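You operate a simulated robot arm through the tools that you are given. There is no shell and no other tool. Be economical: measure what you need, move in short steps, check, and stop when the job is done.

Carry out the task below with a simulated robot arm. There is one attempt and no reset: what you move stays moved.

## Task
Put two scoops of red beads from the bead tray beside the round box into the box's empty cell.
Fine: turn its lid to that cell and shut again; use the orange-handled scoop and put it back.

Only the result counts: the job must be done as asked and must still hold three seconds after the hand-in. Knocking over, shifting, dropping, spilling or breaking anything else fails it. A push-on lid holds only when it is set on centred and level and pressed home; a screw cap is set on level and turned clockwise until tight.

## Robot
A 7-joint arm with a two-finger parallel gripper, fixed in place. Base frame: the origin is at the foot of the arm, x ahead of it, y to its left, z up; the work surface is at about z = 740. Lengths are in mm, angles in degrees, forces in N, time in s.
With the tool pointing down near the work surface it reaches from about 300 to 680 mm from the base axis. Its first joint turns from -66.0 to 66.0 degrees. Payload 1.57 kg.
The tool frame sits at the grasp point between the pads (the TCP): z along the fingers, y along the line on which they close. The tips reach 30 mm beyond it. The gripper opens to 110 mm. The fingers are 24 mm wide and 12 mm thick; the gripper's body (48 by 112 mm) begins 78 mm behind the TCP.
Orientation is that of the tool frame in the base frame, as a unit quaternion [x, y, z, w]. With the fingers straight down and closing along the base's y, the tool's x points along the base's -x, its y along +y and its z along -z.

## Interface
- The arm moves only by the tool move_arm. Its argument "series" is a list of rows, each a list of 7 numbers: the finger opening in mm, from 0 to 110, then the shift along the tool's x, y, z in mm, then the turn, a rotation vector about the tool's x, y, z in degrees. In form: [[claw, tx, ty, tz, rx, ry, rz], ...]. A call has 1 to 8 rows; each row is the pose to reach, as a shift and turn from the pose commanded when the call began, along the tool's axes at that moment. A row lasts 0.2 s, in which the tool goes at most 50 mm and 8.6 degrees; a call with a longer step from one row to the next is refused whole, and so is a gripper value outside its range. A pose out of reach is approached as far as the arm can. The call stops where the force on the tool passes 40 N (or 10 N more than at its start, if that is more) or the arm is blocked; 0.2 s more then pass. The fingers move at their own pace (about 108 mm/s each) and stop on an object; they squeeze with about 32 N. The grip force told is the motor's: it shows also when the fingers shut on nothing. Time passes only in rows, and 0.2 s behind the last, so rows that repeat a pose let the fingers close. The reply holds the time, the measured pose of the TCP, the force on the tool along the base axes, the opening and the grip force, in the units named above and with some noise, with the torque about the TCP (base axes, N m) and any sound that the robot's microphone picked up.
- Cameras (640 x 400 px; columns grow to the right, rows downward): "scene" is fixed at [155.1, -390.7, 1402.8]; the picture's right is [0.80, -0.59, 0.00], its down [-0.36, -0.49, -0.79] and it looks along [0.47, 0.64, -0.61] (base axes); focal length 310 px, centre (320, 200). "wrist" rides on the gripper at [70, 16, -141] in the tool frame; the picture's right is [-0.23, 0.97, 0.00], its down [-0.85, -0.20, -0.48] and it looks along [-0.47, -0.11, 0.88] (tool axes); focal length 222 px, centre (320, 200). There is no depth. A picture from a camera that has moved, and an enlarged one, comes with that camera's place and axes in the base frame and with its lens. The place of the scene camera against the robot may be out by one fixed shift of up to 12 mm in any direction.
- get_image(camera): a new picture of that camera. The clock stands still meanwhile.
- close_up(camera, box): a new picture of the part [left, top, right, bottom] of that camera's present view, enlarged. The clock stands still meanwhile.
- close_job(): hands the job in; it is judged then, once.

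Go step by step. Nothing tells you positions but the pictures and the camera data: compare them with the known pose of the tool, close in by small moves and look again before you grip or let go. The budget is 120 turns and 68 pictures, counting those below and the enlarged ones. Unless the task says otherwise, let go and move clear before handing in, and close with one line.

The tools are called after ">>>" as name(argument=value, ...) on one line, values as JSON. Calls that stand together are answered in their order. move_arm: Moves the arm, as the interface text tells. Its arguments: {"type":"object","properties":{"series":{"type":"array"}},"required":["series"]} The other tools are called the same way: get_image (camera) takes a picture; close_up (camera, box) takes an enlarged picture of a part of a camera's view; close_job () hands the job in.

At the start:

```text
clock: 0.0
tcp_pos: [474.6, -33.6, 1037.0]
orientation: [0.0, 1.0, 0.0, 0.0]
wrist_force: [-0.4, 0.9, 0.1]
torque: [-0.02, 0.0, 0.03]
opening: 110.1
grip_force: 0.1
```

scene: 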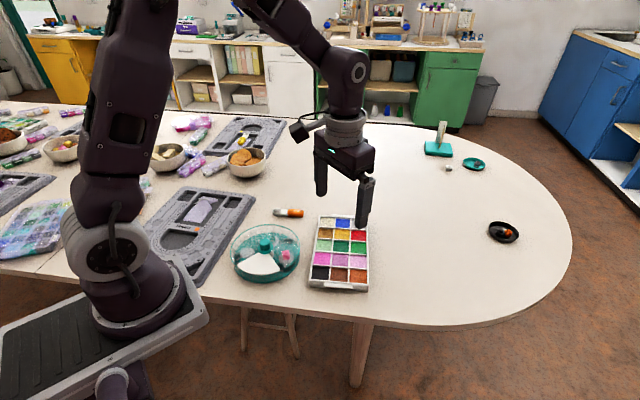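
wrist: 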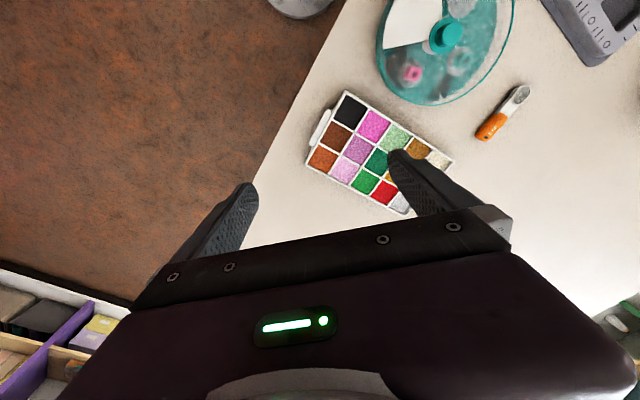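

I see the round teal box, the bead tray and an orange-handled scoop near the box. I will look closer before moving.

>>> close_up(camera="scene", box=[210, 190, 390, 302])

>>> close_up(camera="wrist", box=[290, 0, 570, 220])

```text
3.56 times, centred on (300, 246) of scene
camera zoom: at [155.1, -390.7, 1402.8], right [0.8, -0.59, 0.0], down [-0.36, -0.49, -0.79], along [0.47, 0.64, -0.61], focal length 1104 px, centre (391, 36)
```

zoom: 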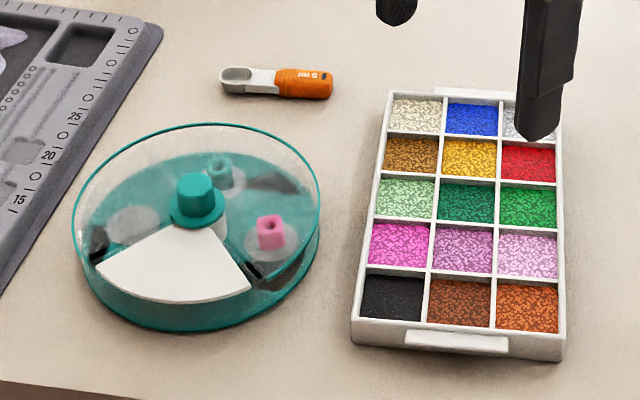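

```text
1.82 times, centred on (430, 110) of wrist
camera zoom: at [403.1, -15.9, 1179.1], right [0.23, 0.97, 0.0], down [0.85, -0.2, 0.48], along [0.47, -0.11, -0.88], focal length 404 px, centre (120, 364)
```

zoom: 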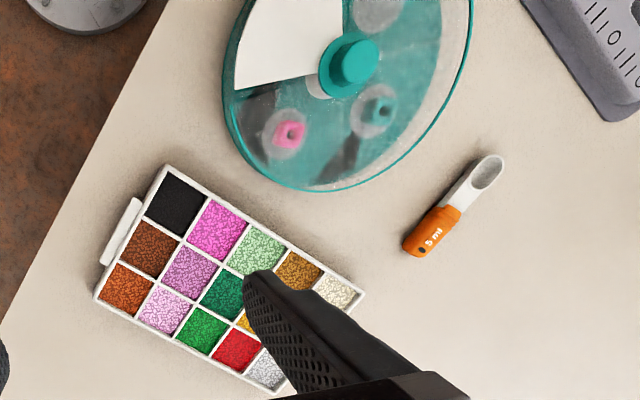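

The box sits near (393,165), the scoop near (540,290) and the red cell near (643,69). I'll move the wrist camera over the box to see the lid.

>>> move_arm(series=[[110, 21, 35, 10, 0, 0, 5.4], [110, 42, 69, 19, 0, 0, 10.8], [110, 62, 104, 29, 0, 0, 16], [110, 83, 138, 38, 0, 0, 21.5], [110, 104, 173, 48, 0, 0, 27], [110, 125, 208, 58, 0, 0, 32], [110, 145, 242, 67, 0, 0, 37.6], [110, 166, 277, 77, 0, 0, 43]])

>>> get_image(camera="wrist")

```text
clock: 1.8
tcp_pos: [308.9, 242.8, 960.4]
orientation: [0.366, 0.931, 0.0, 0.0]
wrist_force: [-0.2, -0.1, -0.1]
torque: [-0.02, 0.0, -0.03]
opening: 109.9
grip_force: 0.1
```

```text
63 pictures are left
camera wrist: at [266.8, 304.3, 1102.0], right [0.83, 0.56, 0.0], down [0.49, -0.73, 0.48], along [0.27, -0.4, -0.88], focal length 222 px, centre (320, 200)
```

wrist: 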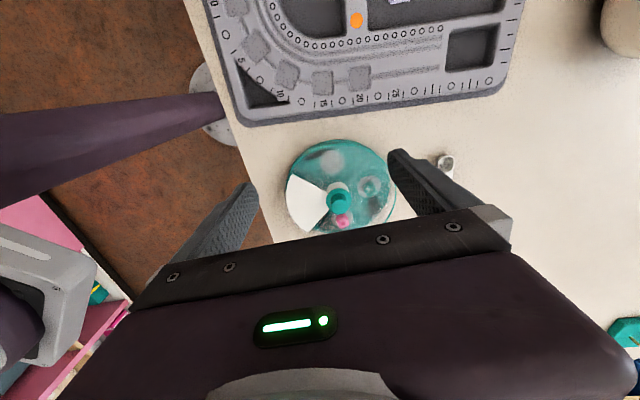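

>>> close_up(camera="wrist", box=[265, 125, 415, 245])

```text
3.33 times, centred on (340, 185) of wrist
camera zoom: at [266.8, 304.3, 1102.0], right [0.83, 0.56, 0.0], down [0.49, -0.73, 0.48], along [0.27, -0.4, -0.88], focal length 740 px, centre (253, 250)
```

zoom: 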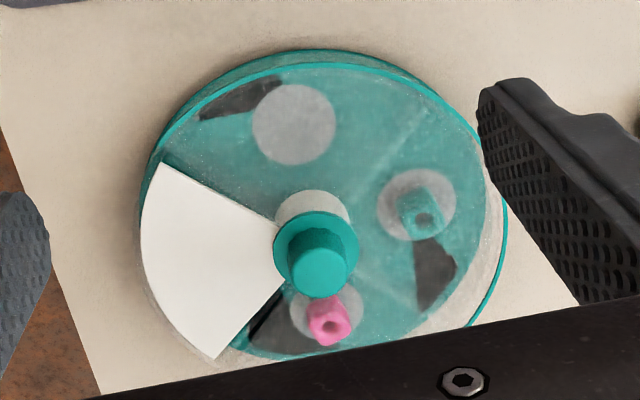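

The lid's opening is over a blank white sector (base angle 180–270°), and the empty cell is the next quadrant (90–180°), so the lid needs 90° clockwise. I'll go above the knob near (393,172), with the yaw preset.

>>> move_arm(series=[[100, -14, 1, 11, 0, 0, -8.5], [100, -28, 1.5, 22, 0, 0, -17], [100, -41, 2, 34, 0, 0, -25.5], [100, -55, 3, 45, 0, 0, -34], [90, -69, 3.5, 56, 0, 0, -42.5], [80, -82, 4, 67, 0, 0, -51], [80, -96, 5, 79, 0, 0, -59.5], [80, -110, 5.4, 90, 0, 0, -68]])

>>> get_image(camera="wrist")

>>> close_up(camera="scene", box=[210, 190, 310, 290])

```text
clock: 3.6
tcp_pos: [393.0, 171.7, 869.7]
orientation: [-0.218, 0.976, 0.0, 0.0]
wrist_force: [-0.2, -1.1, 0.2]
torque: [0.04, 0.0, -0.02]
opening: 79.9
grip_force: 0.0
```

```text
61 pictures are left
camera wrist: at [321.9, 158.9, 1012.0], right [-0.21, 0.98, 0.0], down [0.86, 0.18, 0.48], along [0.47, 0.1, -0.88], focal length 222 px, centre (320, 200)
```

wrist: 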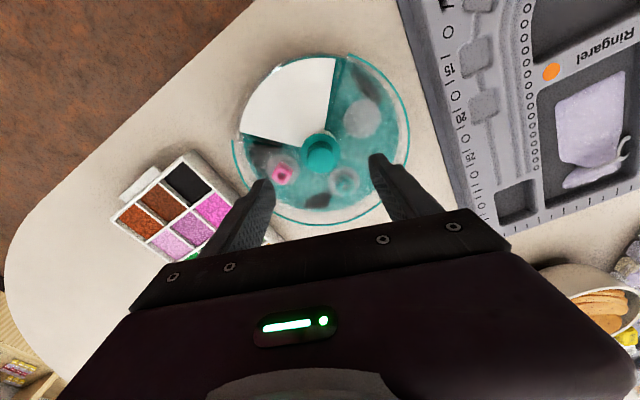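

```text
4.00 times, centred on (260, 240) of scene
camera zoom: at [155.1, -390.7, 1402.8], right [0.8, -0.59, 0.0], down [-0.36, -0.49, -0.79], along [0.47, 0.64, -0.61], focal length 1242 px, centre (560, 40)
```

zoom: 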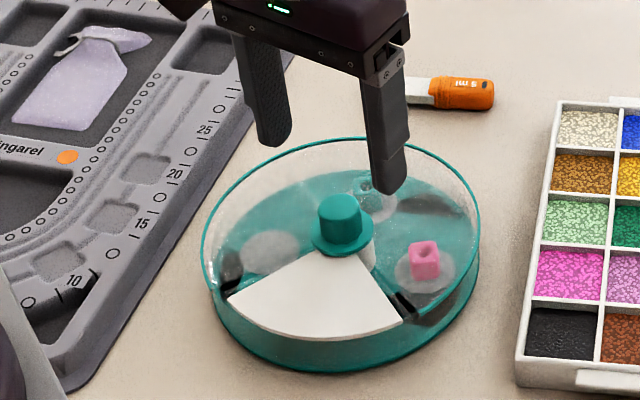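

>>> close_up(camera="wrist", box=[220, 45, 420, 235])

```text
2.11 times, centred on (320, 140) of wrist
camera zoom: at [321.9, 158.9, 1012.0], right [-0.21, 0.98, 0.0], down [0.86, 0.18, 0.48], along [0.47, 0.1, -0.88], focal length 468 px, centre (320, 326)
```

zoom: 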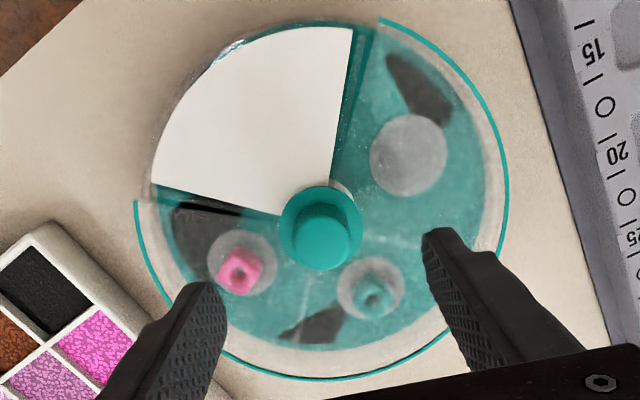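

The clear lid has a cutout, now over the white blank, and it turns with the knob. The knob is at about (391.5,174), so I'll lower and grip it.

>>> move_arm(series=[[80, 0.3, 2.9, 30, 0, 0, 0], [60, 0.3, 2.9, 50, 0, 0, 0], [60, 0.3, 2.9, 60, 0, 0, 0], [60, 0.3, 2.9, 66, 0, 0, 0], [20, 0.3, 2.9, 66, 0, 0, 0], [20, 0.3, 2.9, 66, 0, 0, 0]])

>>> close_up(camera="scene", box=[210, 190, 310, 290])

```text
clock: 4.6
tcp_pos: [390.9, 174.9, 808.2]
orientation: [-0.216, 0.976, 0.001, 0.002]
wrist_force: [-4.3, -3.1, 20.6]
torque: [0.31, 0.4, -0.02]
opening: 59.7
grip_force: 0.0
stopped in row 4: the force on the tool passed its limit at 71 N (the readings are from after the stop); the commanded pose is now the measured one
```

```text
4.00 times, centred on (260, 240) of scene
camera zoom: at [154.7, -390.8, 1402.8], right [0.8, -0.59, 0.0], down [-0.36, -0.49, -0.79], along [0.47, 0.64, -0.61], focal length 1242 px, centre (560, 40)
```

zoom: 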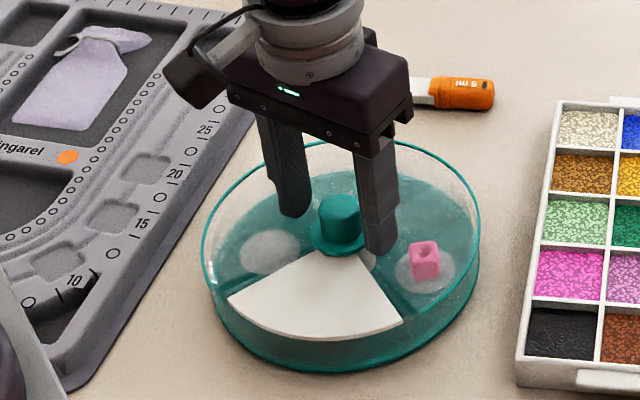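

The tips touched the lid at z≈778. I'll back up a little and close on the knob.

>>> move_arm(series=[[60, 0, 0, -7, 0, 0, 0], [20, 0, 0, -7, 0, 0, 0], [20, 0, 0, -7, 0, 0, 0], [20, 0, 0, -7, 0, 0, 0]])

>>> get_image(camera="wrist")

```text
clock: 5.6
tcp_pos: [391.7, 174.6, 814.4]
orientation: [-0.215, 0.977, 0.0, 0.001]
wrist_force: [2.0, -5.4, 1.4]
torque: [-0.21, 0.03, 0.02]
opening: 26.5
grip_force: 31.9
```

```text
57 pictures are left
camera wrist: at [320.2, 160.8, 956.7], right [-0.2, 0.98, 0.0], down [0.86, 0.18, 0.48], along [0.47, 0.1, -0.88], focal length 222 px, centre (320, 200)
```

wrist: 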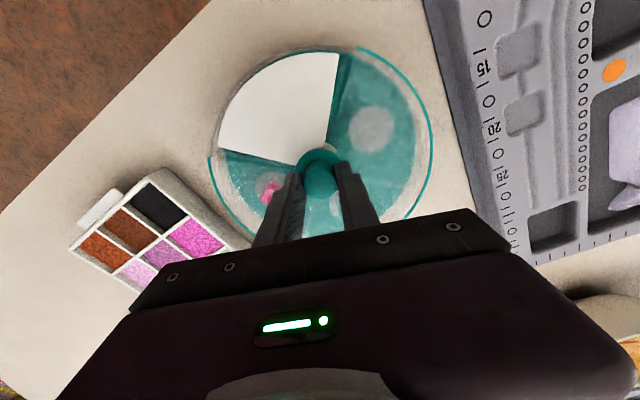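

Knob gripped at 26.5 mm. I'll turn it clockwise in steps.

>>> move_arm(series=[[20, 0, 0, 0, 0, 0, 5], [20, 0, 0, 0, 0, 0, 11], [20, 0, 0, 0, 0, 0, 17], [20, 0, 0, 0, 0, 0, 23], [20, 0, 0, 0, 0, 0, 29], [20, 0, 0, 0, 0, 0, 35], [20, 0, 0, 0, 0, 0, 40], [20, 0, 0, 0, 0, 0, 45]])

>>> get_image(camera="wrist")

```text
clock: 7.4
tcp_pos: [391.3, 175.4, 813.6]
orientation: [0.175, 0.985, 0.001, 0.001]
wrist_force: [-4.5, -2.9, 12.4]
torque: [-0.11, -0.03, -0.01]
opening: 26.7
grip_force: 32.5
```

```text
56 pictures are left
camera wrist: at [330.3, 215.1, 956.6], right [0.55, 0.84, 0.0], down [0.73, -0.48, 0.48], along [0.4, -0.26, -0.88], focal length 222 px, centre (320, 200)
```

wrist: 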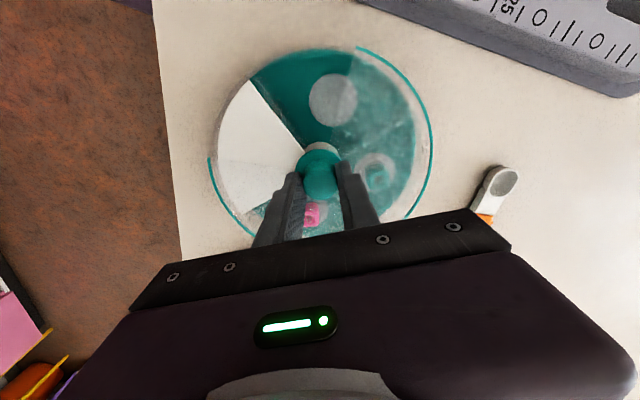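

The opening moves with the tool, now half over the empty cell. I'll turn another 45°.

>>> move_arm(series=[[20, 0, 0, 0, 0, 0, 6], [20, 0, 0, 0, 0, 0, 12], [20, 0, 0, 0, 0, 0, 18], [20, 0, 0, 0, 0, 0, 24], [20, 0, 0, 0, 0, 0, 30], [20, 0, 0, 0, 0, 0, 36], [20, 0, 0, 0, 0, 0, 41], [20, 0, 0, 0, 0, 0, 45]])

>>> get_image(camera="wrist")

```text
clock: 9.2
tcp_pos: [391.4, 174.1, 813.8]
orientation: [0.539, 0.843, 0.001, 0.001]
wrist_force: [-4.4, 3.3, 7.0]
torque: [0.22, 0.18, 0.05]
opening: 26.8
grip_force: 32.2
```

```text
55 pictures are left
camera wrist: at [375.8, 246.1, 956.7], right [0.98, 0.2, 0.0], down [0.18, -0.86, 0.48], along [0.1, -0.47, -0.88], focal length 222 px, centre (320, 200)
```

wrist: 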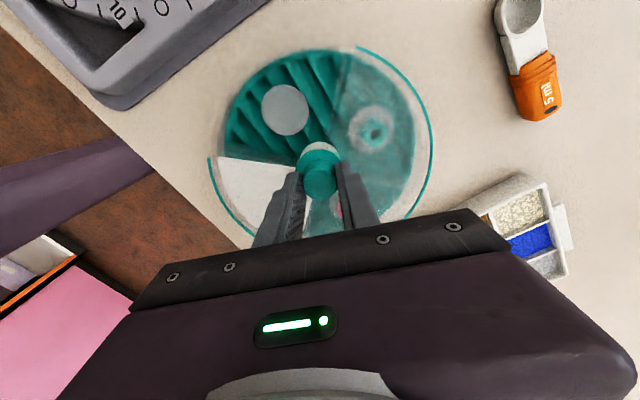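

The lid opening is aligned with the ribbed empty cell. I'll release, rise, and move toward the scoop.

>>> move_arm(series=[[50, 0, 0, 0, 0, 0, 0], [60, 0, 0, -5, 0, 0, 0], [60, 0, 0, -45, 0, 0, 0], [60, 0, 0, -85, 0, 0, 0], [60, 0, 40, -100, 0, 0, -6], [60, 0, 80, -100, 0, 0, -12], [60, 0, 115, -100, 0, 0, -18], [60, 0, 150, -100, 0, 0, -22]])

>>> get_image(camera="wrist")

```text
clock: 11.0
tcp_pos: [527.5, 237.4, 914.6]
orientation: [0.367, 0.93, 0.0, 0.001]
wrist_force: [-0.6, 0.6, -0.9]
torque: [-0.01, 0.02, 0.02]
opening: 59.7
grip_force: 0.0
```

```text
54 pictures are left
camera wrist: at [486.1, 298.1, 1056.9], right [0.83, 0.56, 0.0], down [0.49, -0.73, 0.48], along [0.27, -0.4, -0.88], focal length 222 px, centre (320, 200)
```

wrist: 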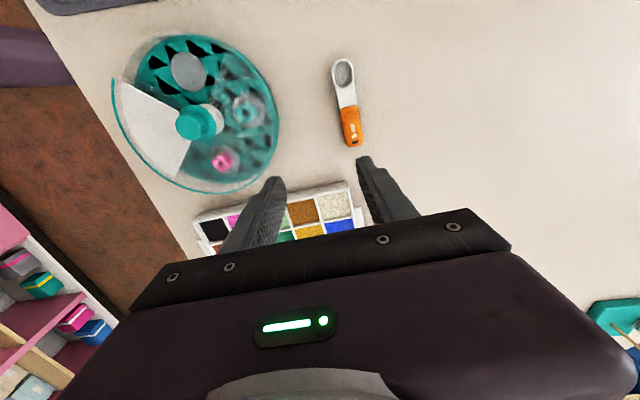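

The scoop handle runs from (571,255) to (534,291) and the bowl is at (508,318), pointing at 135°. I'll descend above the handle with the fingers closing across it.

>>> move_arm(series=[[60, 3, 14, 35, 0, 0, 2], [60, 5, 28, 70, 0, 0, 2], [60, 7.8, 42.8, 90, 0, 0, 2], [60, 7.8, 42.8, 100, 0, 0, 2]])

>>> close_up(camera="wrist", box=[240, 0, 420, 220])

>>> close_up(camera="scene", box=[240, 170, 340, 250])

```text
clock: 12.0
tcp_pos: [549.8, 274.3, 813.9]
orientation: [0.384, 0.924, 0.0, 0.0]
wrist_force: [-0.7, -0.5, 0.5]
torque: [-0.01, 0.0, 0.0]
opening: 59.8
grip_force: 0.0
```

```text
1.82 times, centred on (330, 110) of wrist
camera zoom: at [512.3, 336.9, 957.1], right [0.85, 0.53, 0.0], down [0.46, -0.75, 0.48], along [0.25, -0.41, -0.88], focal length 404 px, centre (302, 364)
```

zoom: 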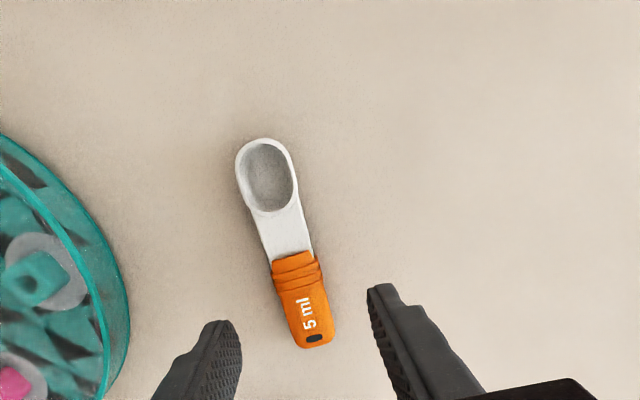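

```text
5.00 times, centred on (290, 210) of scene
camera zoom: at [155.1, -390.7, 1402.8], right [0.8, -0.59, 0.0], down [-0.36, -0.49, -0.79], along [0.47, 0.64, -0.61], focal length 1552 px, centre (470, 150)
```

zoom: 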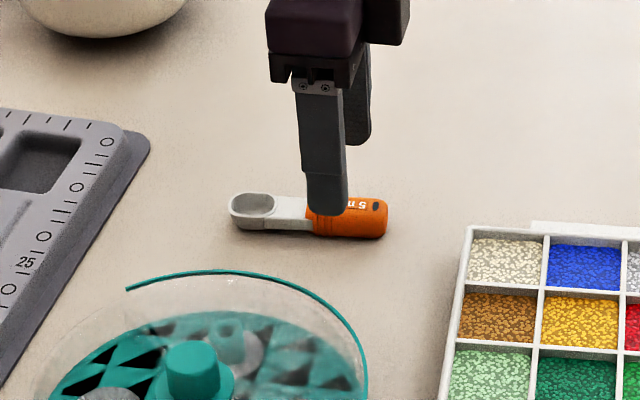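

The handle axis is at about 136° and centred under the fingers. I'll lower and grip.

>>> move_arm(series=[[60, 0, 1.2, 15, 0, 0, -0.8], [60, 0, 1.2, 28, 0, 0, -0.8], [50, 0, 1.2, 34, 0, 0, -0.8], [50, 0, 1.2, 37.5, 0, 0, -0.8], [10, 0, 1.2, 37.5, 0, 0, -0.8], [10, 0, 1.2, 37.5, 0, 0, -0.8], [10, 0, 1.2, 37.5, 0, 0, -0.8]])

>>> close_up(camera="wrist", box=[200, 0, 440, 240])

>>> close_up(camera="scene", box=[240, 170, 340, 250])

```text
clock: 13.6
tcp_pos: [551.3, 275.3, 776.4]
orientation: [0.376, 0.926, 0.0, 0.0]
wrist_force: [0.1, 0.3, 0.6]
torque: [0.02, 0.0, 0.01]
opening: 21.8
grip_force: 32.1
```

```text
1.67 times, centred on (320, 120) of wrist
camera zoom: at [512.4, 336.9, 919.0], right [0.84, 0.54, 0.0], down [0.47, -0.74, 0.48], along [0.26, -0.4, -0.88], focal length 370 px, centre (320, 333)
```

zoom: 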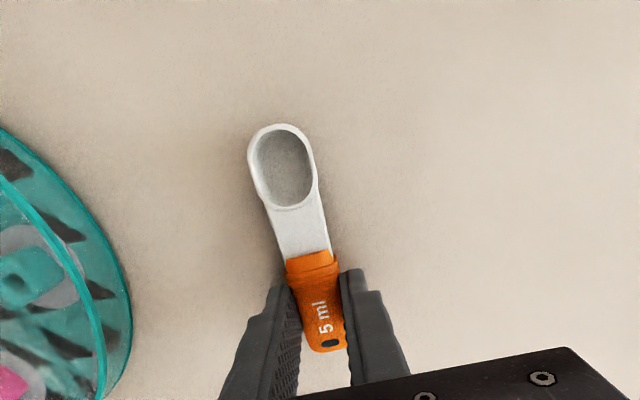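

```text
5.00 times, centred on (290, 210) of scene
camera zoom: at [155.1, -390.7, 1402.8], right [0.8, -0.59, 0.0], down [-0.36, -0.49, -0.79], along [0.47, 0.64, -0.61], focal length 1552 px, centre (470, 150)
```

zoom: 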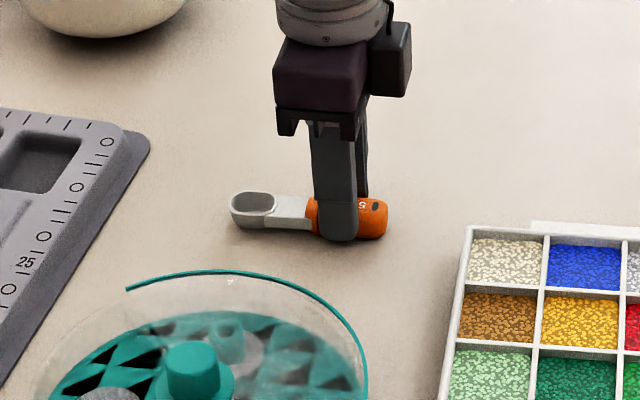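

Scoop gripped (21.8 mm) at TCP (551.3,275.3,776.4). I'll lift it level, turn so the bowl points to +y, and view the tray's red cell.

>>> move_arm(series=[[10, 0, 0, -30, 0, 0, 0], [10, 0, 0, -70, 0, 0, 0], [10, -20, -10, -110, 0, 0, 4], [10, -60, -31, -124, 0, 0, 12], [10, -104, -53, -124, 0, 0, 20], [10, -148, -76, -124, 0, 0, 28], [10, -192, -98, -124, 0, 0, 36], [10, -235, -121, -124, 0, 0, 44]])

>>> get_image(camera="wrist")

>>> get_image(camera="scene")

```text
clock: 15.4
tcp_pos: [637.0, 24.3, 902.8]
orientation: [0.697, 0.717, 0.001, 0.0]
wrist_force: [0.8, 0.1, -0.6]
torque: [0.03, -0.03, -0.02]
opening: 21.3
grip_force: 32.2
```

```text
49 pictures are left
camera wrist: at [649.2, 95.4, 1044.5], right [0.98, -0.2, 0.0], down [-0.18, -0.86, 0.48], along [-0.09, -0.47, -0.88], focal length 222 px, centre (320, 200)
```

wrist: 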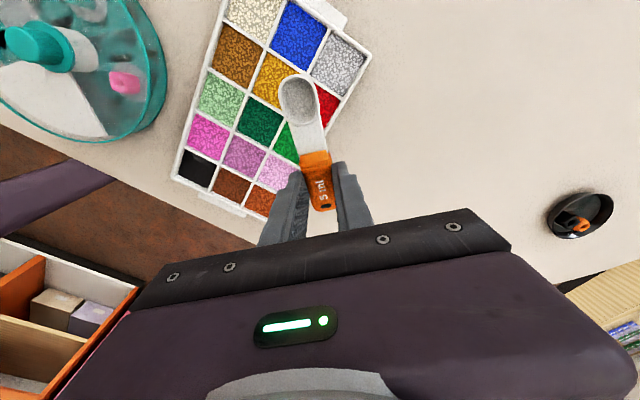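

```text
48 pictures are left
```

scene: 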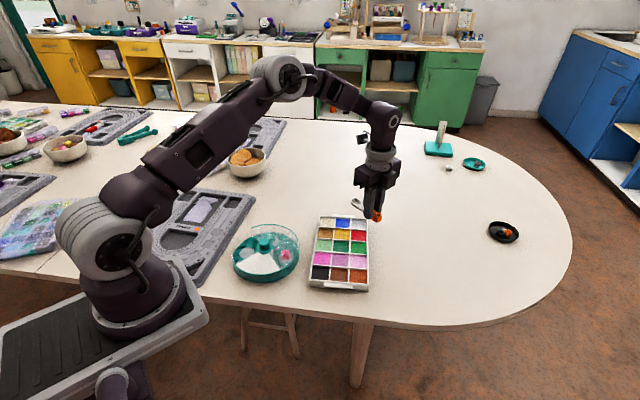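

Red cell centre is about (644,70), and cells are ~47 mm wide at ~48°. I'll pitch the bowl down 45° just above the cell and check.

>>> move_arm(series=[[10, 2, 1, 5, 0, -7.5, 0], [10, 4, 2.5, 15, 0, -15, 0], [10, 7, 4, 25, 0, -22.5, 0], [10, 9, 5, 35, 0, -30, 0], [10, 12, 6, 45, 0, -37.5, 0], [10, 13.7, 7, 55, 0, -45, 0], [10, 13.7, 7, 55, 0, -45, 0]])

>>> get_image(camera="wrist")

>>> close_up(camera="scene", box=[290, 180, 400, 290])

```text
clock: 17.0
tcp_pos: [641.2, 38.7, 845.6]
orientation: [0.643, 0.662, -0.266, 0.277]
wrist_force: [-0.1, -1.1, -0.7]
torque: [0.05, -0.03, 0.04]
opening: 21.5
grip_force: 32.1
```

```text
47 pictures are left
camera wrist: at [653.0, 189.2, 897.3], right [0.98, -0.13, 0.16], down [-0.19, -0.27, 0.94], along [-0.08, -0.95, -0.29], focal length 222 px, centre (320, 200)
```

wrist: 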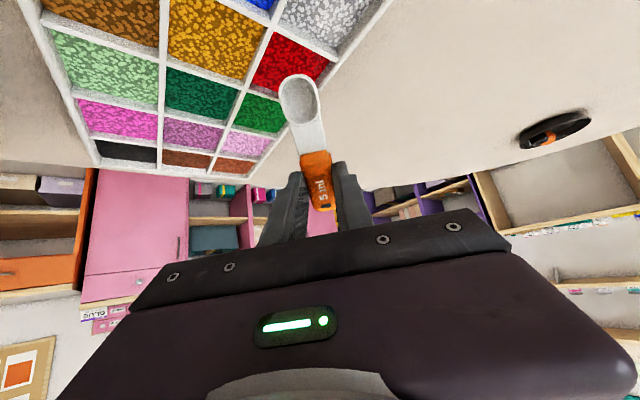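

```text
3.64 times, centred on (345, 235) of scene
camera zoom: at [155.1, -390.7, 1402.8], right [0.8, -0.59, 0.0], down [-0.36, -0.49, -0.79], along [0.47, 0.64, -0.61], focal length 1129 px, centre (229, 73)
```

zoom: 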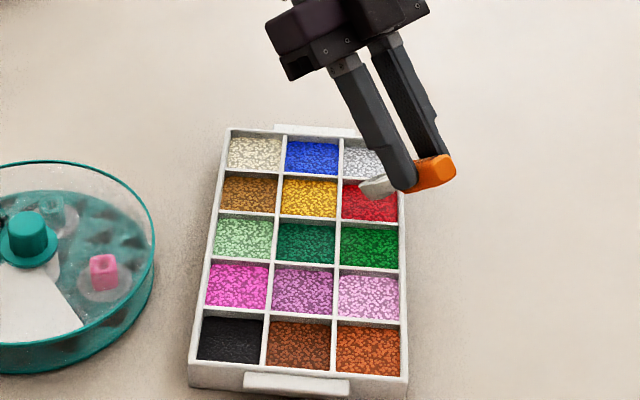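

The bowl hovers over the red cell. I'll plunge slowly and watch the force.

>>> move_arm(series=[[10, 3, 0, 7.2, 0, 0, 0], [10, 6.4, 0, 10.6, 0, 0, 0], [10, 9.9, 0, 14.1, 0, 0, 0], [10, 13.4, 0, 17.6, 0, 0, 0], [10, 14.8, 0, 19, 0, 0, 0]])

>>> close_up(camera="wrist", box=[230, 0, 390, 140])

>>> close_up(camera="scene", box=[320, 200, 390, 250])

```text
clock: 18.2
tcp_pos: [642.5, 35.0, 822.7]
orientation: [0.644, 0.663, -0.266, 0.275]
wrist_force: [-9.4, 4.0, 13.3]
torque: [0.42, 0.4, 0.2]
opening: 21.7
grip_force: 32.3
```

```text
2.86 times, centred on (310, 70) of wrist
camera zoom: at [653.1, 186.4, 874.1], right [0.98, -0.13, 0.16], down [-0.19, -0.27, 0.94], along [-0.08, -0.95, -0.29], focal length 635 px, centre (349, 571)
```

zoom: 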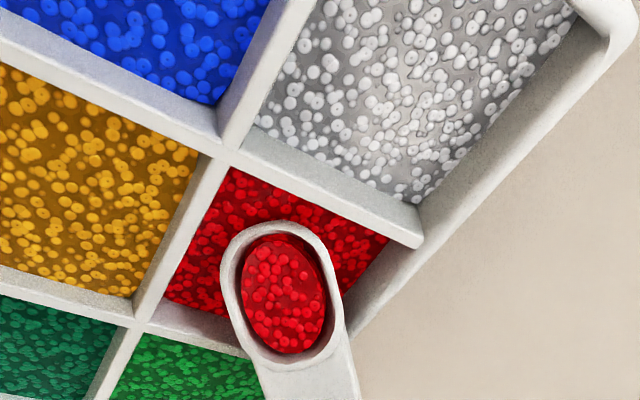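

```text
8.00 times, centred on (355, 225) of scene
camera zoom: at [154.5, -390.6, 1402.9], right [0.8, -0.59, 0.0], down [-0.36, -0.49, -0.79], along [0.47, 0.64, -0.61], focal length 2483 px, centre (40, 0)
```

zoom: 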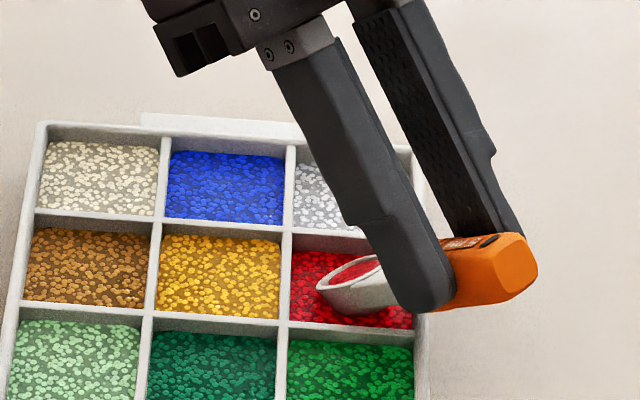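

The bowl is filled with red beads and lightly touching the near cell corner. I'll move forward a bit, level it and lift.

>>> move_arm(series=[[10, 2.8, -1.5, -4.2, 0, 0, 0], [10, 1.1, -2, 1.1, 0, 8, 0], [10, -1.6, -2, 7.4, 0, 16, 0], [10, -4.3, -2, 13.6, 0, 24, 0], [10, -6.5, -2, 19.2, 0, 32, 0], [10, -7.4, -2, 24.5, 0, 40, 0], [10, -8.7, -2, 26.2, 0, 45, 0]])

>>> close_up(camera="wrist", box=[200, 0, 400, 200])

>>> close_up(camera="scene", box=[320, 200, 390, 250])

```text
clock: 19.8
tcp_pos: [641.8, 12.7, 810.2]
orientation: [0.696, 0.718, 0.001, -0.001]
wrist_force: [-0.3, 0.1, 0.4]
torque: [0.01, -0.02, -0.02]
opening: 21.5
grip_force: 32.2
```

```text
2.00 times, centred on (300, 100) of wrist
camera zoom: at [654.1, 82.6, 952.6], right [0.98, -0.2, 0.0], down [-0.17, -0.86, 0.48], along [-0.09, -0.47, -0.88], focal length 444 px, centre (360, 400)
```

zoom: 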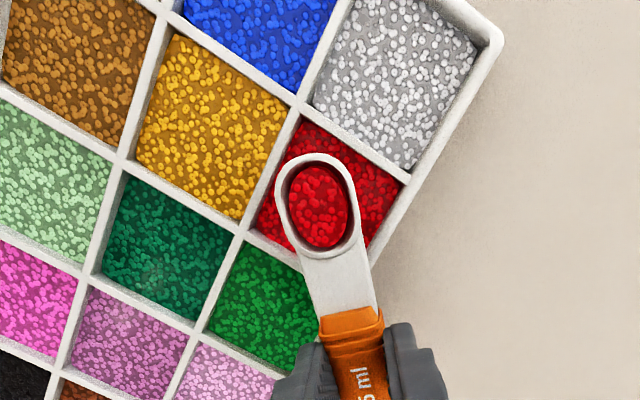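

```text
8.00 times, centred on (355, 225) of scene
camera zoom: at [155.1, -390.7, 1402.8], right [0.8, -0.59, 0.0], down [-0.36, -0.49, -0.79], along [0.47, 0.64, -0.61], focal length 2483 px, centre (40, 0)
```

zoom: 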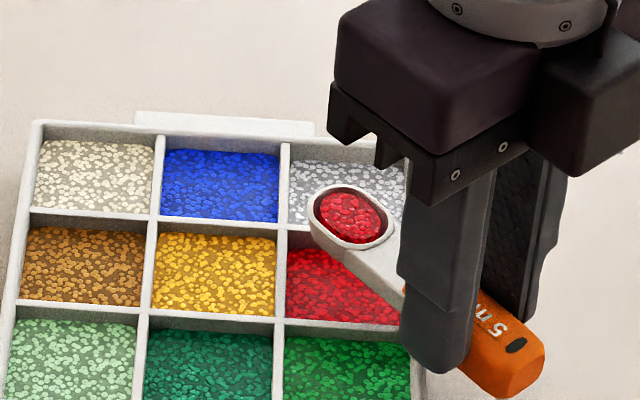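

The scoop is full and level. I'll lift and carry it gently toward the box, turning the bowl to face away from the knob.

>>> move_arm(series=[[10, 0, 0, -10, 0, 0, 0], [10, 0, 0, -28, 0, 0, 0], [10, 2, -3, -48, 0, 0, 0], [10, 8, -11, -66, 0, 0, -3], [10, 21, -29, -76, 0, 0, -8], [10, 37, -51, -78, 0, 0, -13], [10, 54, -74, -78, 0, 0, -18], [10, 70, -96, -78, 0, 0, -23]])

>>> move_arm(series=[[10, 17, -17, 0, 0, 0, -5], [10, 35, -35, 0, 0, 0, -10], [10, 53, -53, 0, 0, 0, -15], [10, 71, -71, 0, 0, 0, -20], [10, 85, -85, 0, 0, 0, -25], [10, 95, -95, 0, 0, 0, -28], [10, 100, -100, 0, 0, 0, -30]])

>>> get_image(camera="wrist")

```text
clock: 21.6
tcp_pos: [543.1, 78.6, 887.7]
orientation: [0.538, 0.843, 0.001, 0.001]
wrist_force: [-0.5, 0.5, -0.2]
torque: [-0.01, 0.0, -0.01]
opening: 21.3
grip_force: 31.8
```

```text
clock: 23.2
tcp_pos: [409.7, 127.2, 886.9]
orientation: [0.303, 0.953, 0.001, 0.001]
wrist_force: [0.7, -1.1, -0.7]
torque: [-0.01, 0.0, -0.02]
opening: 21.3
grip_force: 32.0
```

```text
41 pictures are left
camera wrist: at [360.6, 181.6, 1030.4], right [0.75, 0.67, 0.0], down [0.58, -0.66, 0.48], along [0.32, -0.36, -0.88], focal length 222 px, centre (320, 200)
```

wrist: 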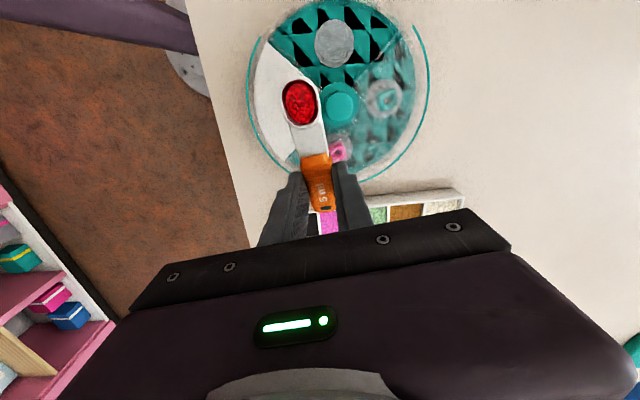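

The full scoop is over the white sector next to the empty cell. I'll shift over the cell and begin pitching with the bowl tip held over (354,211).

>>> move_arm(series=[[10, 6, 12, 0, 0, 0, 0], [10, 13, 26, 0, 0, 0, 0], [10, 18, 36.3, 0, 0, 0, 0], [10, 21.8, 36.3, 0, 0, -8, 0], [10, 27, 36.3, 0, 0, -16, 0], [10, 33.5, 36.3, 1, 0, -24, 0], [10, 41.2, 36.3, 3, 0, -32, 0], [10, 49.9, 36.3, 6, 0, -40, 0]])

>>> get_image(camera="wrist")

>>> close_up(camera="scene", box=[210, 170, 320, 280])

```text
clock: 25.0
tcp_pos: [410.6, 211.2, 907.7]
orientation: [0.28, 0.898, -0.117, 0.319]
wrist_force: [1.3, 3.3, -0.4]
torque: [-0.17, 0.03, -0.13]
opening: 21.0
grip_force: 32.4
out of reach, approached as far as the arm can: row 5, 6, 7, 8
```

```text
40 pictures are left
camera wrist: at [303.0, 309.8, 972.2], right [0.71, 0.7, 0.11], down [0.19, -0.34, 0.92], along [0.68, -0.63, -0.38], focal length 222 px, centre (320, 200)
```

wrist: 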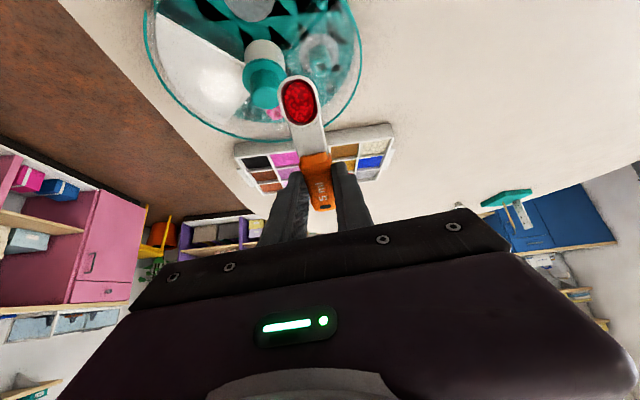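

```text
3.64 times, centred on (265, 225) of scene
camera zoom: at [155.0, -390.8, 1402.8], right [0.8, -0.59, 0.0], down [-0.36, -0.49, -0.79], along [0.47, 0.64, -0.61], focal length 1129 px, centre (520, 109)
```

zoom: 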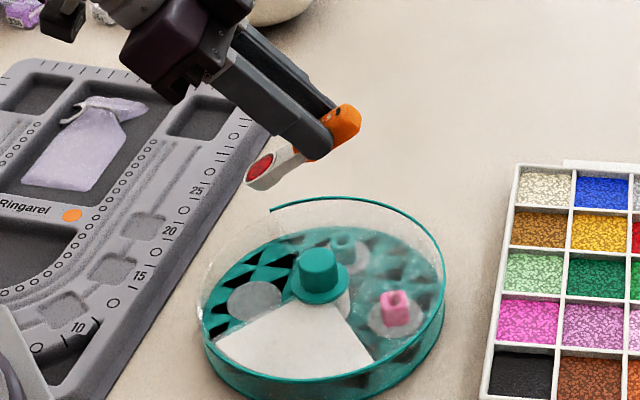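

The arm can't lean that way at this radius, but no beads were lost at 40°. I'll level again, raise a little, and pour leaning the other way (toward -y).

>>> move_arm(series=[[10, 0, 0, 0, 0, 8, 0], [10, 0, 0, 0, 0, 16, 0], [10, 0, 0, 0, 0, 24, 0], [10, 0, 0, 0, 0, 32, 0], [10, 0, 0, 0, 0, 40, 0]])

```text
clock: 26.2
tcp_pos: [413.1, 213.2, 908.6]
orientation: [0.303, 0.953, 0.0, -0.001]
wrist_force: [0.6, -0.4, -0.1]
torque: [0.0, 0.01, -0.03]
opening: 21.7
grip_force: 31.7
```

Level again with beads intact. I'll rotate the scoop the long way to azimuth 285°, behind the cell.

>>> move_arm(series=[[10, 5, 0, 0, 0, 0, -6], [10, 11, 1, 0, 0, 0, -14], [10, 18, 2, 0, 0, 0, -22], [10, 25, 3, 0, 0, 0, -30], [10, 32, 4, 0, 0, 0, -38], [10, 39, 5, 0, 0, 0, -46], [10, 46, 5.5, 0, 0, 0, -54], [10, 53, 6, 0, 0, 0, -62]])

>>> move_arm(series=[[10, 0, 0, 0, 0, 0, -8], [10, 0, 0, 0, 0, 0, -16], [10, 0, 0, 0, 0, 0, -24], [10, 0, 0, 0, 0, 0, -32], [10, 0, 0, 0, 0, 0, -40], [10, 0, 0, 0, 0, 0, -48], [10, 0, 0, 0, 0, 0, -56], [10, 0, 0, 0, 0, 0, -64]])

```text
clock: 28.0
tcp_pos: [371.5, 247.9, 906.4]
orientation: [-0.232, 0.973, -0.001, 0.001]
wrist_force: [0.1, -0.6, 0.6]
torque: [-0.01, -0.03, 0.01]
opening: 21.4
grip_force: 32.2
```

```text
clock: 29.8
tcp_pos: [372.7, 249.2, 906.9]
orientation: [0.713, -0.701, 0.0, -0.001]
wrist_force: [0.0, -0.5, -0.2]
torque: [0.0, -0.02, 0.0]
opening: 21.5
grip_force: 31.8
```

>>> move_arm(series=[[10, -18, 10, 0, 0, 0, 0], [10, -38, 20, 0, 0, 0, 0], [10, -34.2, 20, -2.4, 0, -8, 0], [10, -29, 20, -4, 0, -16, 0], [10, -22.5, 20, -5, 0, -24, 0], [10, -14.8, 20, -7, 0, -32, 0], [10, -6.1, 20, -7.7, 0, -40, 0], [10, 3.5, 20, -9, 0, -48, 0]])

>>> get_image(camera="scene")

>>> get_image(camera="wrist")

```text
clock: 31.6
tcp_pos: [351.9, 244.8, 916.5]
orientation: [0.65, -0.641, -0.29, -0.287]
wrist_force: [-0.7, -0.5, 1.2]
torque: [0.01, -0.02, -0.03]
opening: 21.5
grip_force: 32.3
```

```text
38 pictures are left
```

scene: 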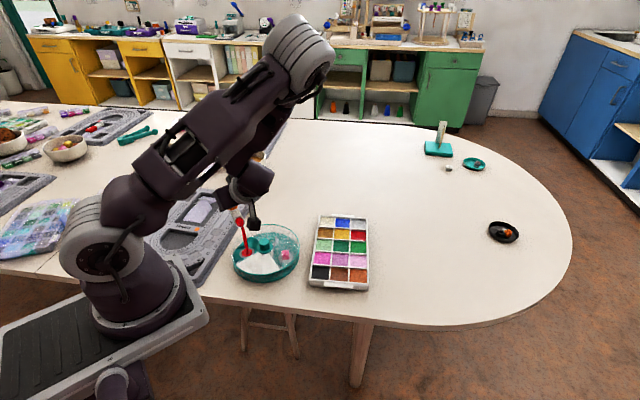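

```text
37 pictures are left
camera wrist: at [337.1, 94.3, 959.9], right [-0.98, 0.14, 0.17], down [0.2, 0.22, 0.96], along [0.1, 0.97, -0.24], focal length 222 px, centre (320, 200)
```

wrist: 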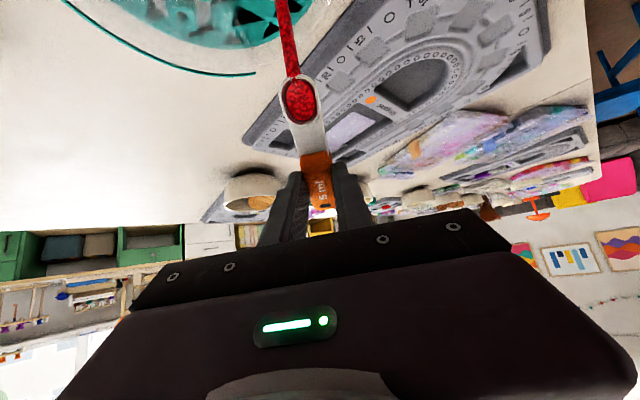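

The beads have begun streaming out at 48°; I'll check where they land.

>>> close_up(camera="scene", box=[210, 200, 310, 290])

```text
4.44 times, centred on (260, 245) of scene
camera zoom: at [155.1, -390.6, 1402.8], right [0.8, -0.59, 0.0], down [-0.36, -0.49, -0.79], along [0.47, 0.64, -0.61], focal length 1379 px, centre (587, 0)
```

zoom: 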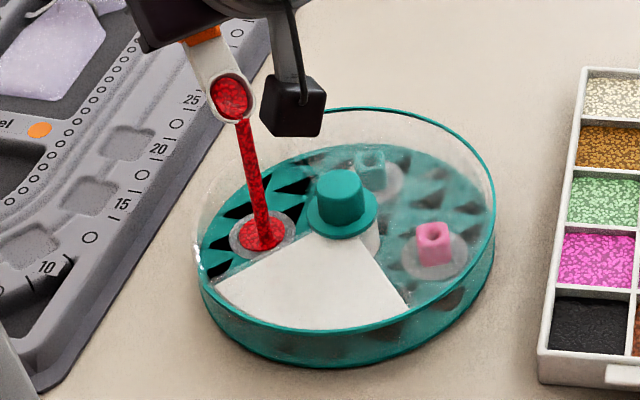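

Landing exactly on the cell's disc. I'll hold, then keep tilting about the tip to empty the scoop.

>>> move_arm(series=[[10, 0, 0, 0, 0, 0, 0], [10, 0, 0, 0, 0, 0, 0], [10, 3.8, 0, -10.3, 0, -8, 0], [10, 3.8, 0, -10.3, 0, -8, 0], [10, 9.1, 0, -20.1, 0, -16, 0], [10, 15.5, 0, -29, 0, -24, 0], [10, 15.5, 0, -29, 0, -24, 0], [10, 15.5, 0, -29, 0, -24, 0]])

>>> close_up(camera="scene", box=[210, 200, 310, 290])

>>> close_up(camera="wrist", box=[220, 0, 400, 200])

```text
clock: 33.4
tcp_pos: [353.6, 213.9, 923.8]
orientation: [0.576, -0.567, -0.419, -0.413]
wrist_force: [-0.4, -1.0, -0.1]
torque: [0.03, 0.01, 0.02]
opening: 21.5
grip_force: 31.8
```

```text
4.44 times, centred on (260, 245) of scene
camera zoom: at [155.0, -390.7, 1402.8], right [0.8, -0.59, 0.0], down [-0.36, -0.49, -0.79], along [0.47, 0.64, -0.61], focal length 1379 px, centre (587, 0)
```

zoom: 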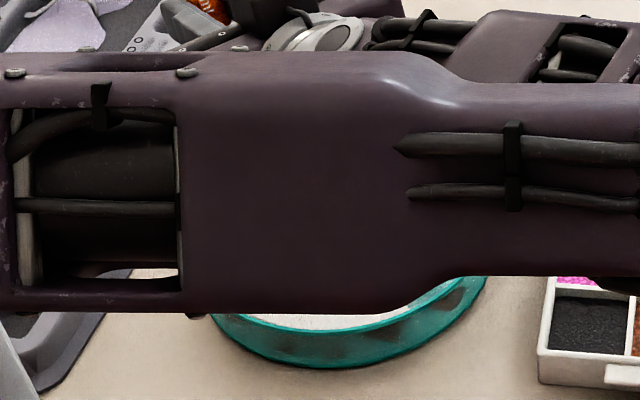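

```text
2.00 times, centred on (310, 100) of wrist
camera zoom: at [337.7, 57.9, 902.0], right [-0.97, 0.06, 0.21], down [0.2, -0.19, 0.96], along [0.1, 0.98, 0.17], focal length 444 px, centre (340, 400)
```

zoom: 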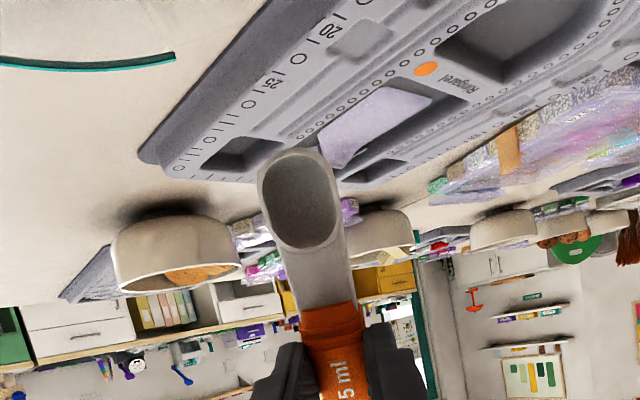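

The scoop is empty. I'll level it back along the same path.

>>> move_arm(series=[[10, -0.7, 0, 8.3, 0, 8, 0], [10, -1.4, 0, 16.7, 0, 16, 0], [10, -2.1, 0, 25, 0, 24, 0], [10, -2.8, 0, 33.4, 0, 32, 0], [10, -3.5, 0, 41.7, 0, 40, 0], [10, -4.3, 0, 50, 0, 48, 0], [10, -5, 0, 58.4, 0, 56, 0], [10, -5.7, 0, 66.8, 0, 64, 0]])

>>> move_arm(series=[[10, 0, 0, 0, 0, 8, 0], [10, 0, 0, 0, 0, 8, 8], [10, 0, 0, 0, 0, 8, 16]])

>>> close_up(camera="scene", box=[210, 200, 310, 290])

```text
clock: 35.2
tcp_pos: [353.5, 278.9, 910.5]
orientation: [0.71, -0.701, -0.049, -0.05]
wrist_force: [0.3, -0.3, -0.7]
torque: [0.0, 0.03, 0.01]
opening: 21.7
grip_force: 31.3
```

```text
clock: 36.0
tcp_pos: [352.1, 278.6, 909.7]
orientation: [-0.606, 0.795, 0.005, -0.006]
wrist_force: [-0.7, -0.1, 0.1]
torque: [-0.03, 0.02, -0.03]
opening: 21.5
grip_force: 32.2
```

```text
4.44 times, centred on (260, 245) of scene
camera zoom: at [155.1, -390.7, 1402.8], right [0.8, -0.59, 0.0], down [-0.36, -0.49, -0.79], along [0.47, 0.64, -0.61], focal length 1379 px, centre (587, 0)
```

zoom: 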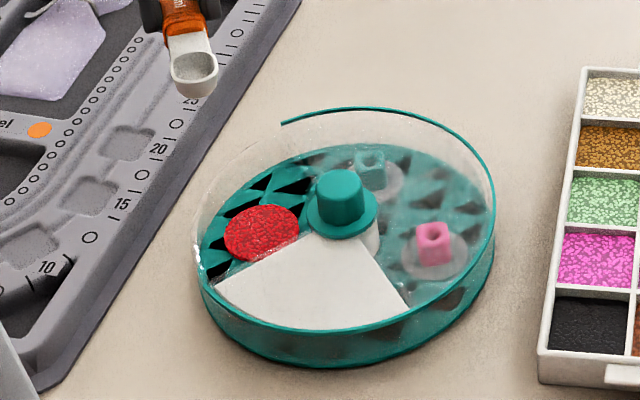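

Both the pour and cell look clean. Now for the second scoop, approaching the red cell with the bowl facing -y (same yaw as the pour).

>>> move_arm(series=[[10, 6, -30, 2, 0, 0, -3], [10, 14, -70, 5, 0, 0, -6], [10, 23, -112, 9, 0, 0, -9], [10, 32, -155, 12, 0, 0, -12], [10, 41, -198, 15, 0, 0, -14], [10, 50, -241, 18, 0, 0, -16], [10, 58, -283, 21, 0, 0, -16], [10, 65.8, -318, 25, 0, 0, -16]])

>>> get_image(camera="wrist")

```text
clock: 37.8
tcp_pos: [642.6, 131.6, 878.6]
orientation: [0.712, -0.702, -0.008, 0.007]
wrist_force: [0.4, -0.3, -0.2]
torque: [0.0, 0.01, 0.0]
opening: 21.6
grip_force: 31.8
```

```text
32 pictures are left
camera wrist: at [627.9, 62.5, 1020.7], right [-0.98, 0.21, 0.02], down [0.2, 0.86, 0.48], along [0.09, 0.47, -0.88], focal length 222 px, centre (320, 200)
```

wrist: 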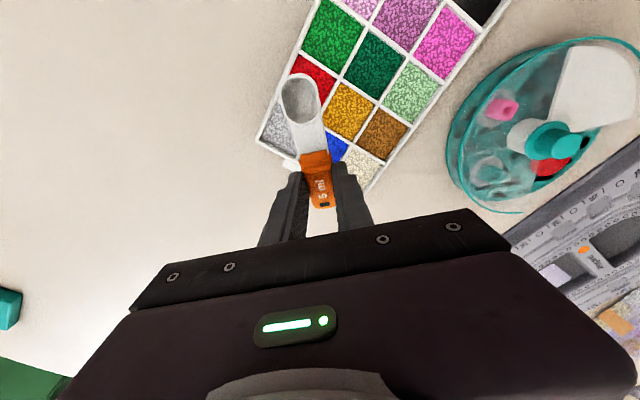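

The red cell centre is about (640,68). I'll pitch to 45° hovering over it.

>>> move_arm(series=[[10, 6, 1, 2, 1, -7.5, 0], [10, 12, 2, 7, 1.2, -15, 0], [10, 19, 2, 13, 1.2, -22.5, 0], [10, 26, 2, 20, 1.2, -30, 0], [10, 33, 2, 27, 1.2, -37.5, 0], [10, 38.6, 2, 33, 1.2, -45, 0], [10, 38.6, 2, 33.6, 1.2, -45, 0]])

>>> get_image(camera="wrist")

>>> close_up(camera="scene", box=[310, 190, 400, 260])

```text
clock: 39.4
tcp_pos: [639.9, 91.0, 844.0]
orientation: [0.655, -0.651, -0.273, -0.271]
wrist_force: [-0.1, -0.6, -0.1]
torque: [0.0, 0.01, 0.01]
opening: 21.4
grip_force: 32.3
```

```text
31 pictures are left
camera wrist: at [623.0, -55.7, 896.0], right [-0.98, 0.15, 0.16], down [0.2, 0.26, 0.94], along [0.1, 0.95, -0.29], focal length 222 px, centre (320, 200)
```

wrist: 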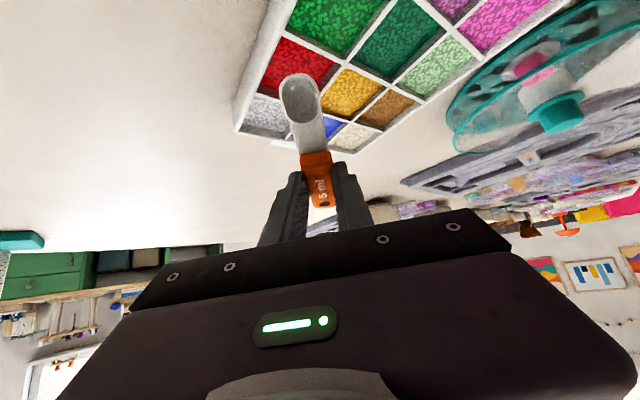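

```text
5.71 times, centred on (355, 225) of scene
camera zoom: at [155.0, -390.7, 1402.8], right [0.8, -0.59, 0.0], down [-0.36, -0.49, -0.79], along [0.47, 0.64, -0.61], focal length 1774 px, centre (120, 57)
```

zoom: 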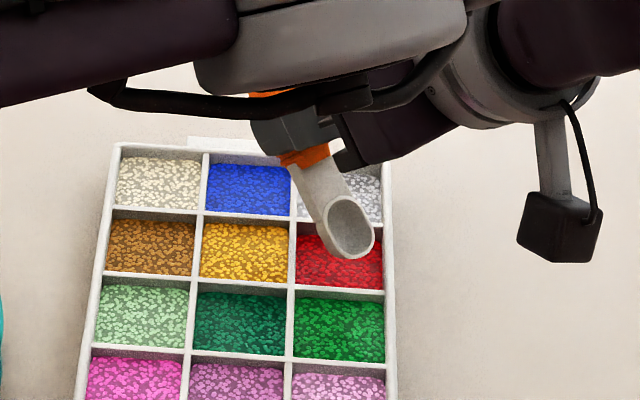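

>>> move_arm(series=[[10, 0, 3, 0, 0, 0, 0], [10, 4, 3, 4, 0, 0, 0], [10, 8, 3, 8, 0, 0, 0], [10, 12, 3, 12, 0, 0, 0], [10, 15, 3, 15, 0, 0, 0]])

>>> close_up(camera="wrist", box=[230, 0, 390, 140])

```text
clock: 40.6
tcp_pos: [636.4, 92.6, 824.6]
orientation: [0.655, -0.651, -0.271, -0.271]
wrist_force: [1.9, 3.0, 1.6]
torque: [0.17, -0.14, 0.09]
opening: 21.3
grip_force: 31.5
```

```text
2.86 times, centred on (310, 70) of wrist
camera zoom: at [620.4, -55.4, 874.8], right [-0.97, 0.15, 0.16], down [0.2, 0.27, 0.94], along [0.1, 0.95, -0.29], focal length 635 px, centre (349, 571)
```

zoom: 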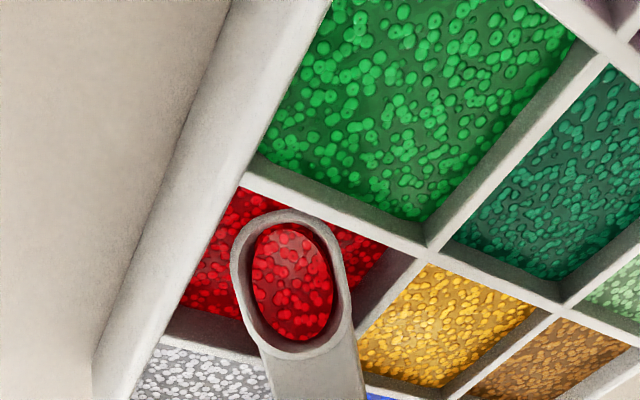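

Filled again with little contact force. Level and lift as before.

>>> move_arm(series=[[10, 2.8, -1, -2.2, 0, 0, 0], [10, 1.1, -1.5, 1.8, 0, 8, 0], [10, -1.6, -1.5, 7.4, 0, 16, 0], [10, -4.3, -1.5, 13.6, 0, 24, 0], [10, -6.5, -1.5, 19.2, 0, 32, 0], [10, -7.4, -1.5, 24.5, 0, 40, 0], [10, -8.7, -1.5, 26.2, 0, 45, 0]])

>>> close_up(camera="wrist", box=[200, 0, 400, 200])

```text
clock: 42.2
tcp_pos: [637.3, 117.6, 812.6]
orientation: [0.709, -0.705, 0.0, 0.0]
wrist_force: [0.9, 0.2, -0.9]
torque: [-0.01, -0.02, 0.01]
opening: 21.6
grip_force: 31.6
```

```text
2.00 times, centred on (300, 100) of wrist
camera zoom: at [621.0, 48.6, 953.8], right [-0.98, 0.22, 0.0], down [0.19, 0.86, 0.48], along [0.11, 0.47, -0.88], focal length 444 px, centre (360, 400)
```

zoom: 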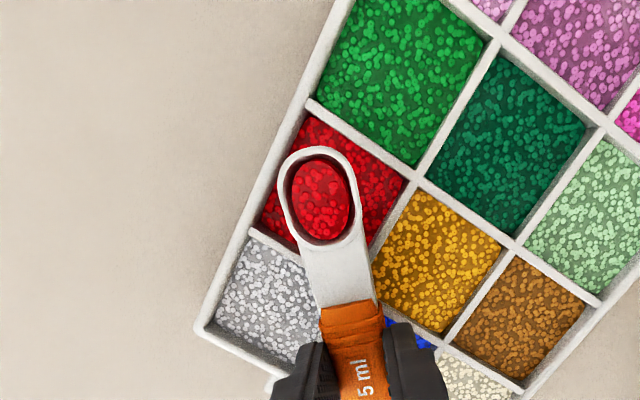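

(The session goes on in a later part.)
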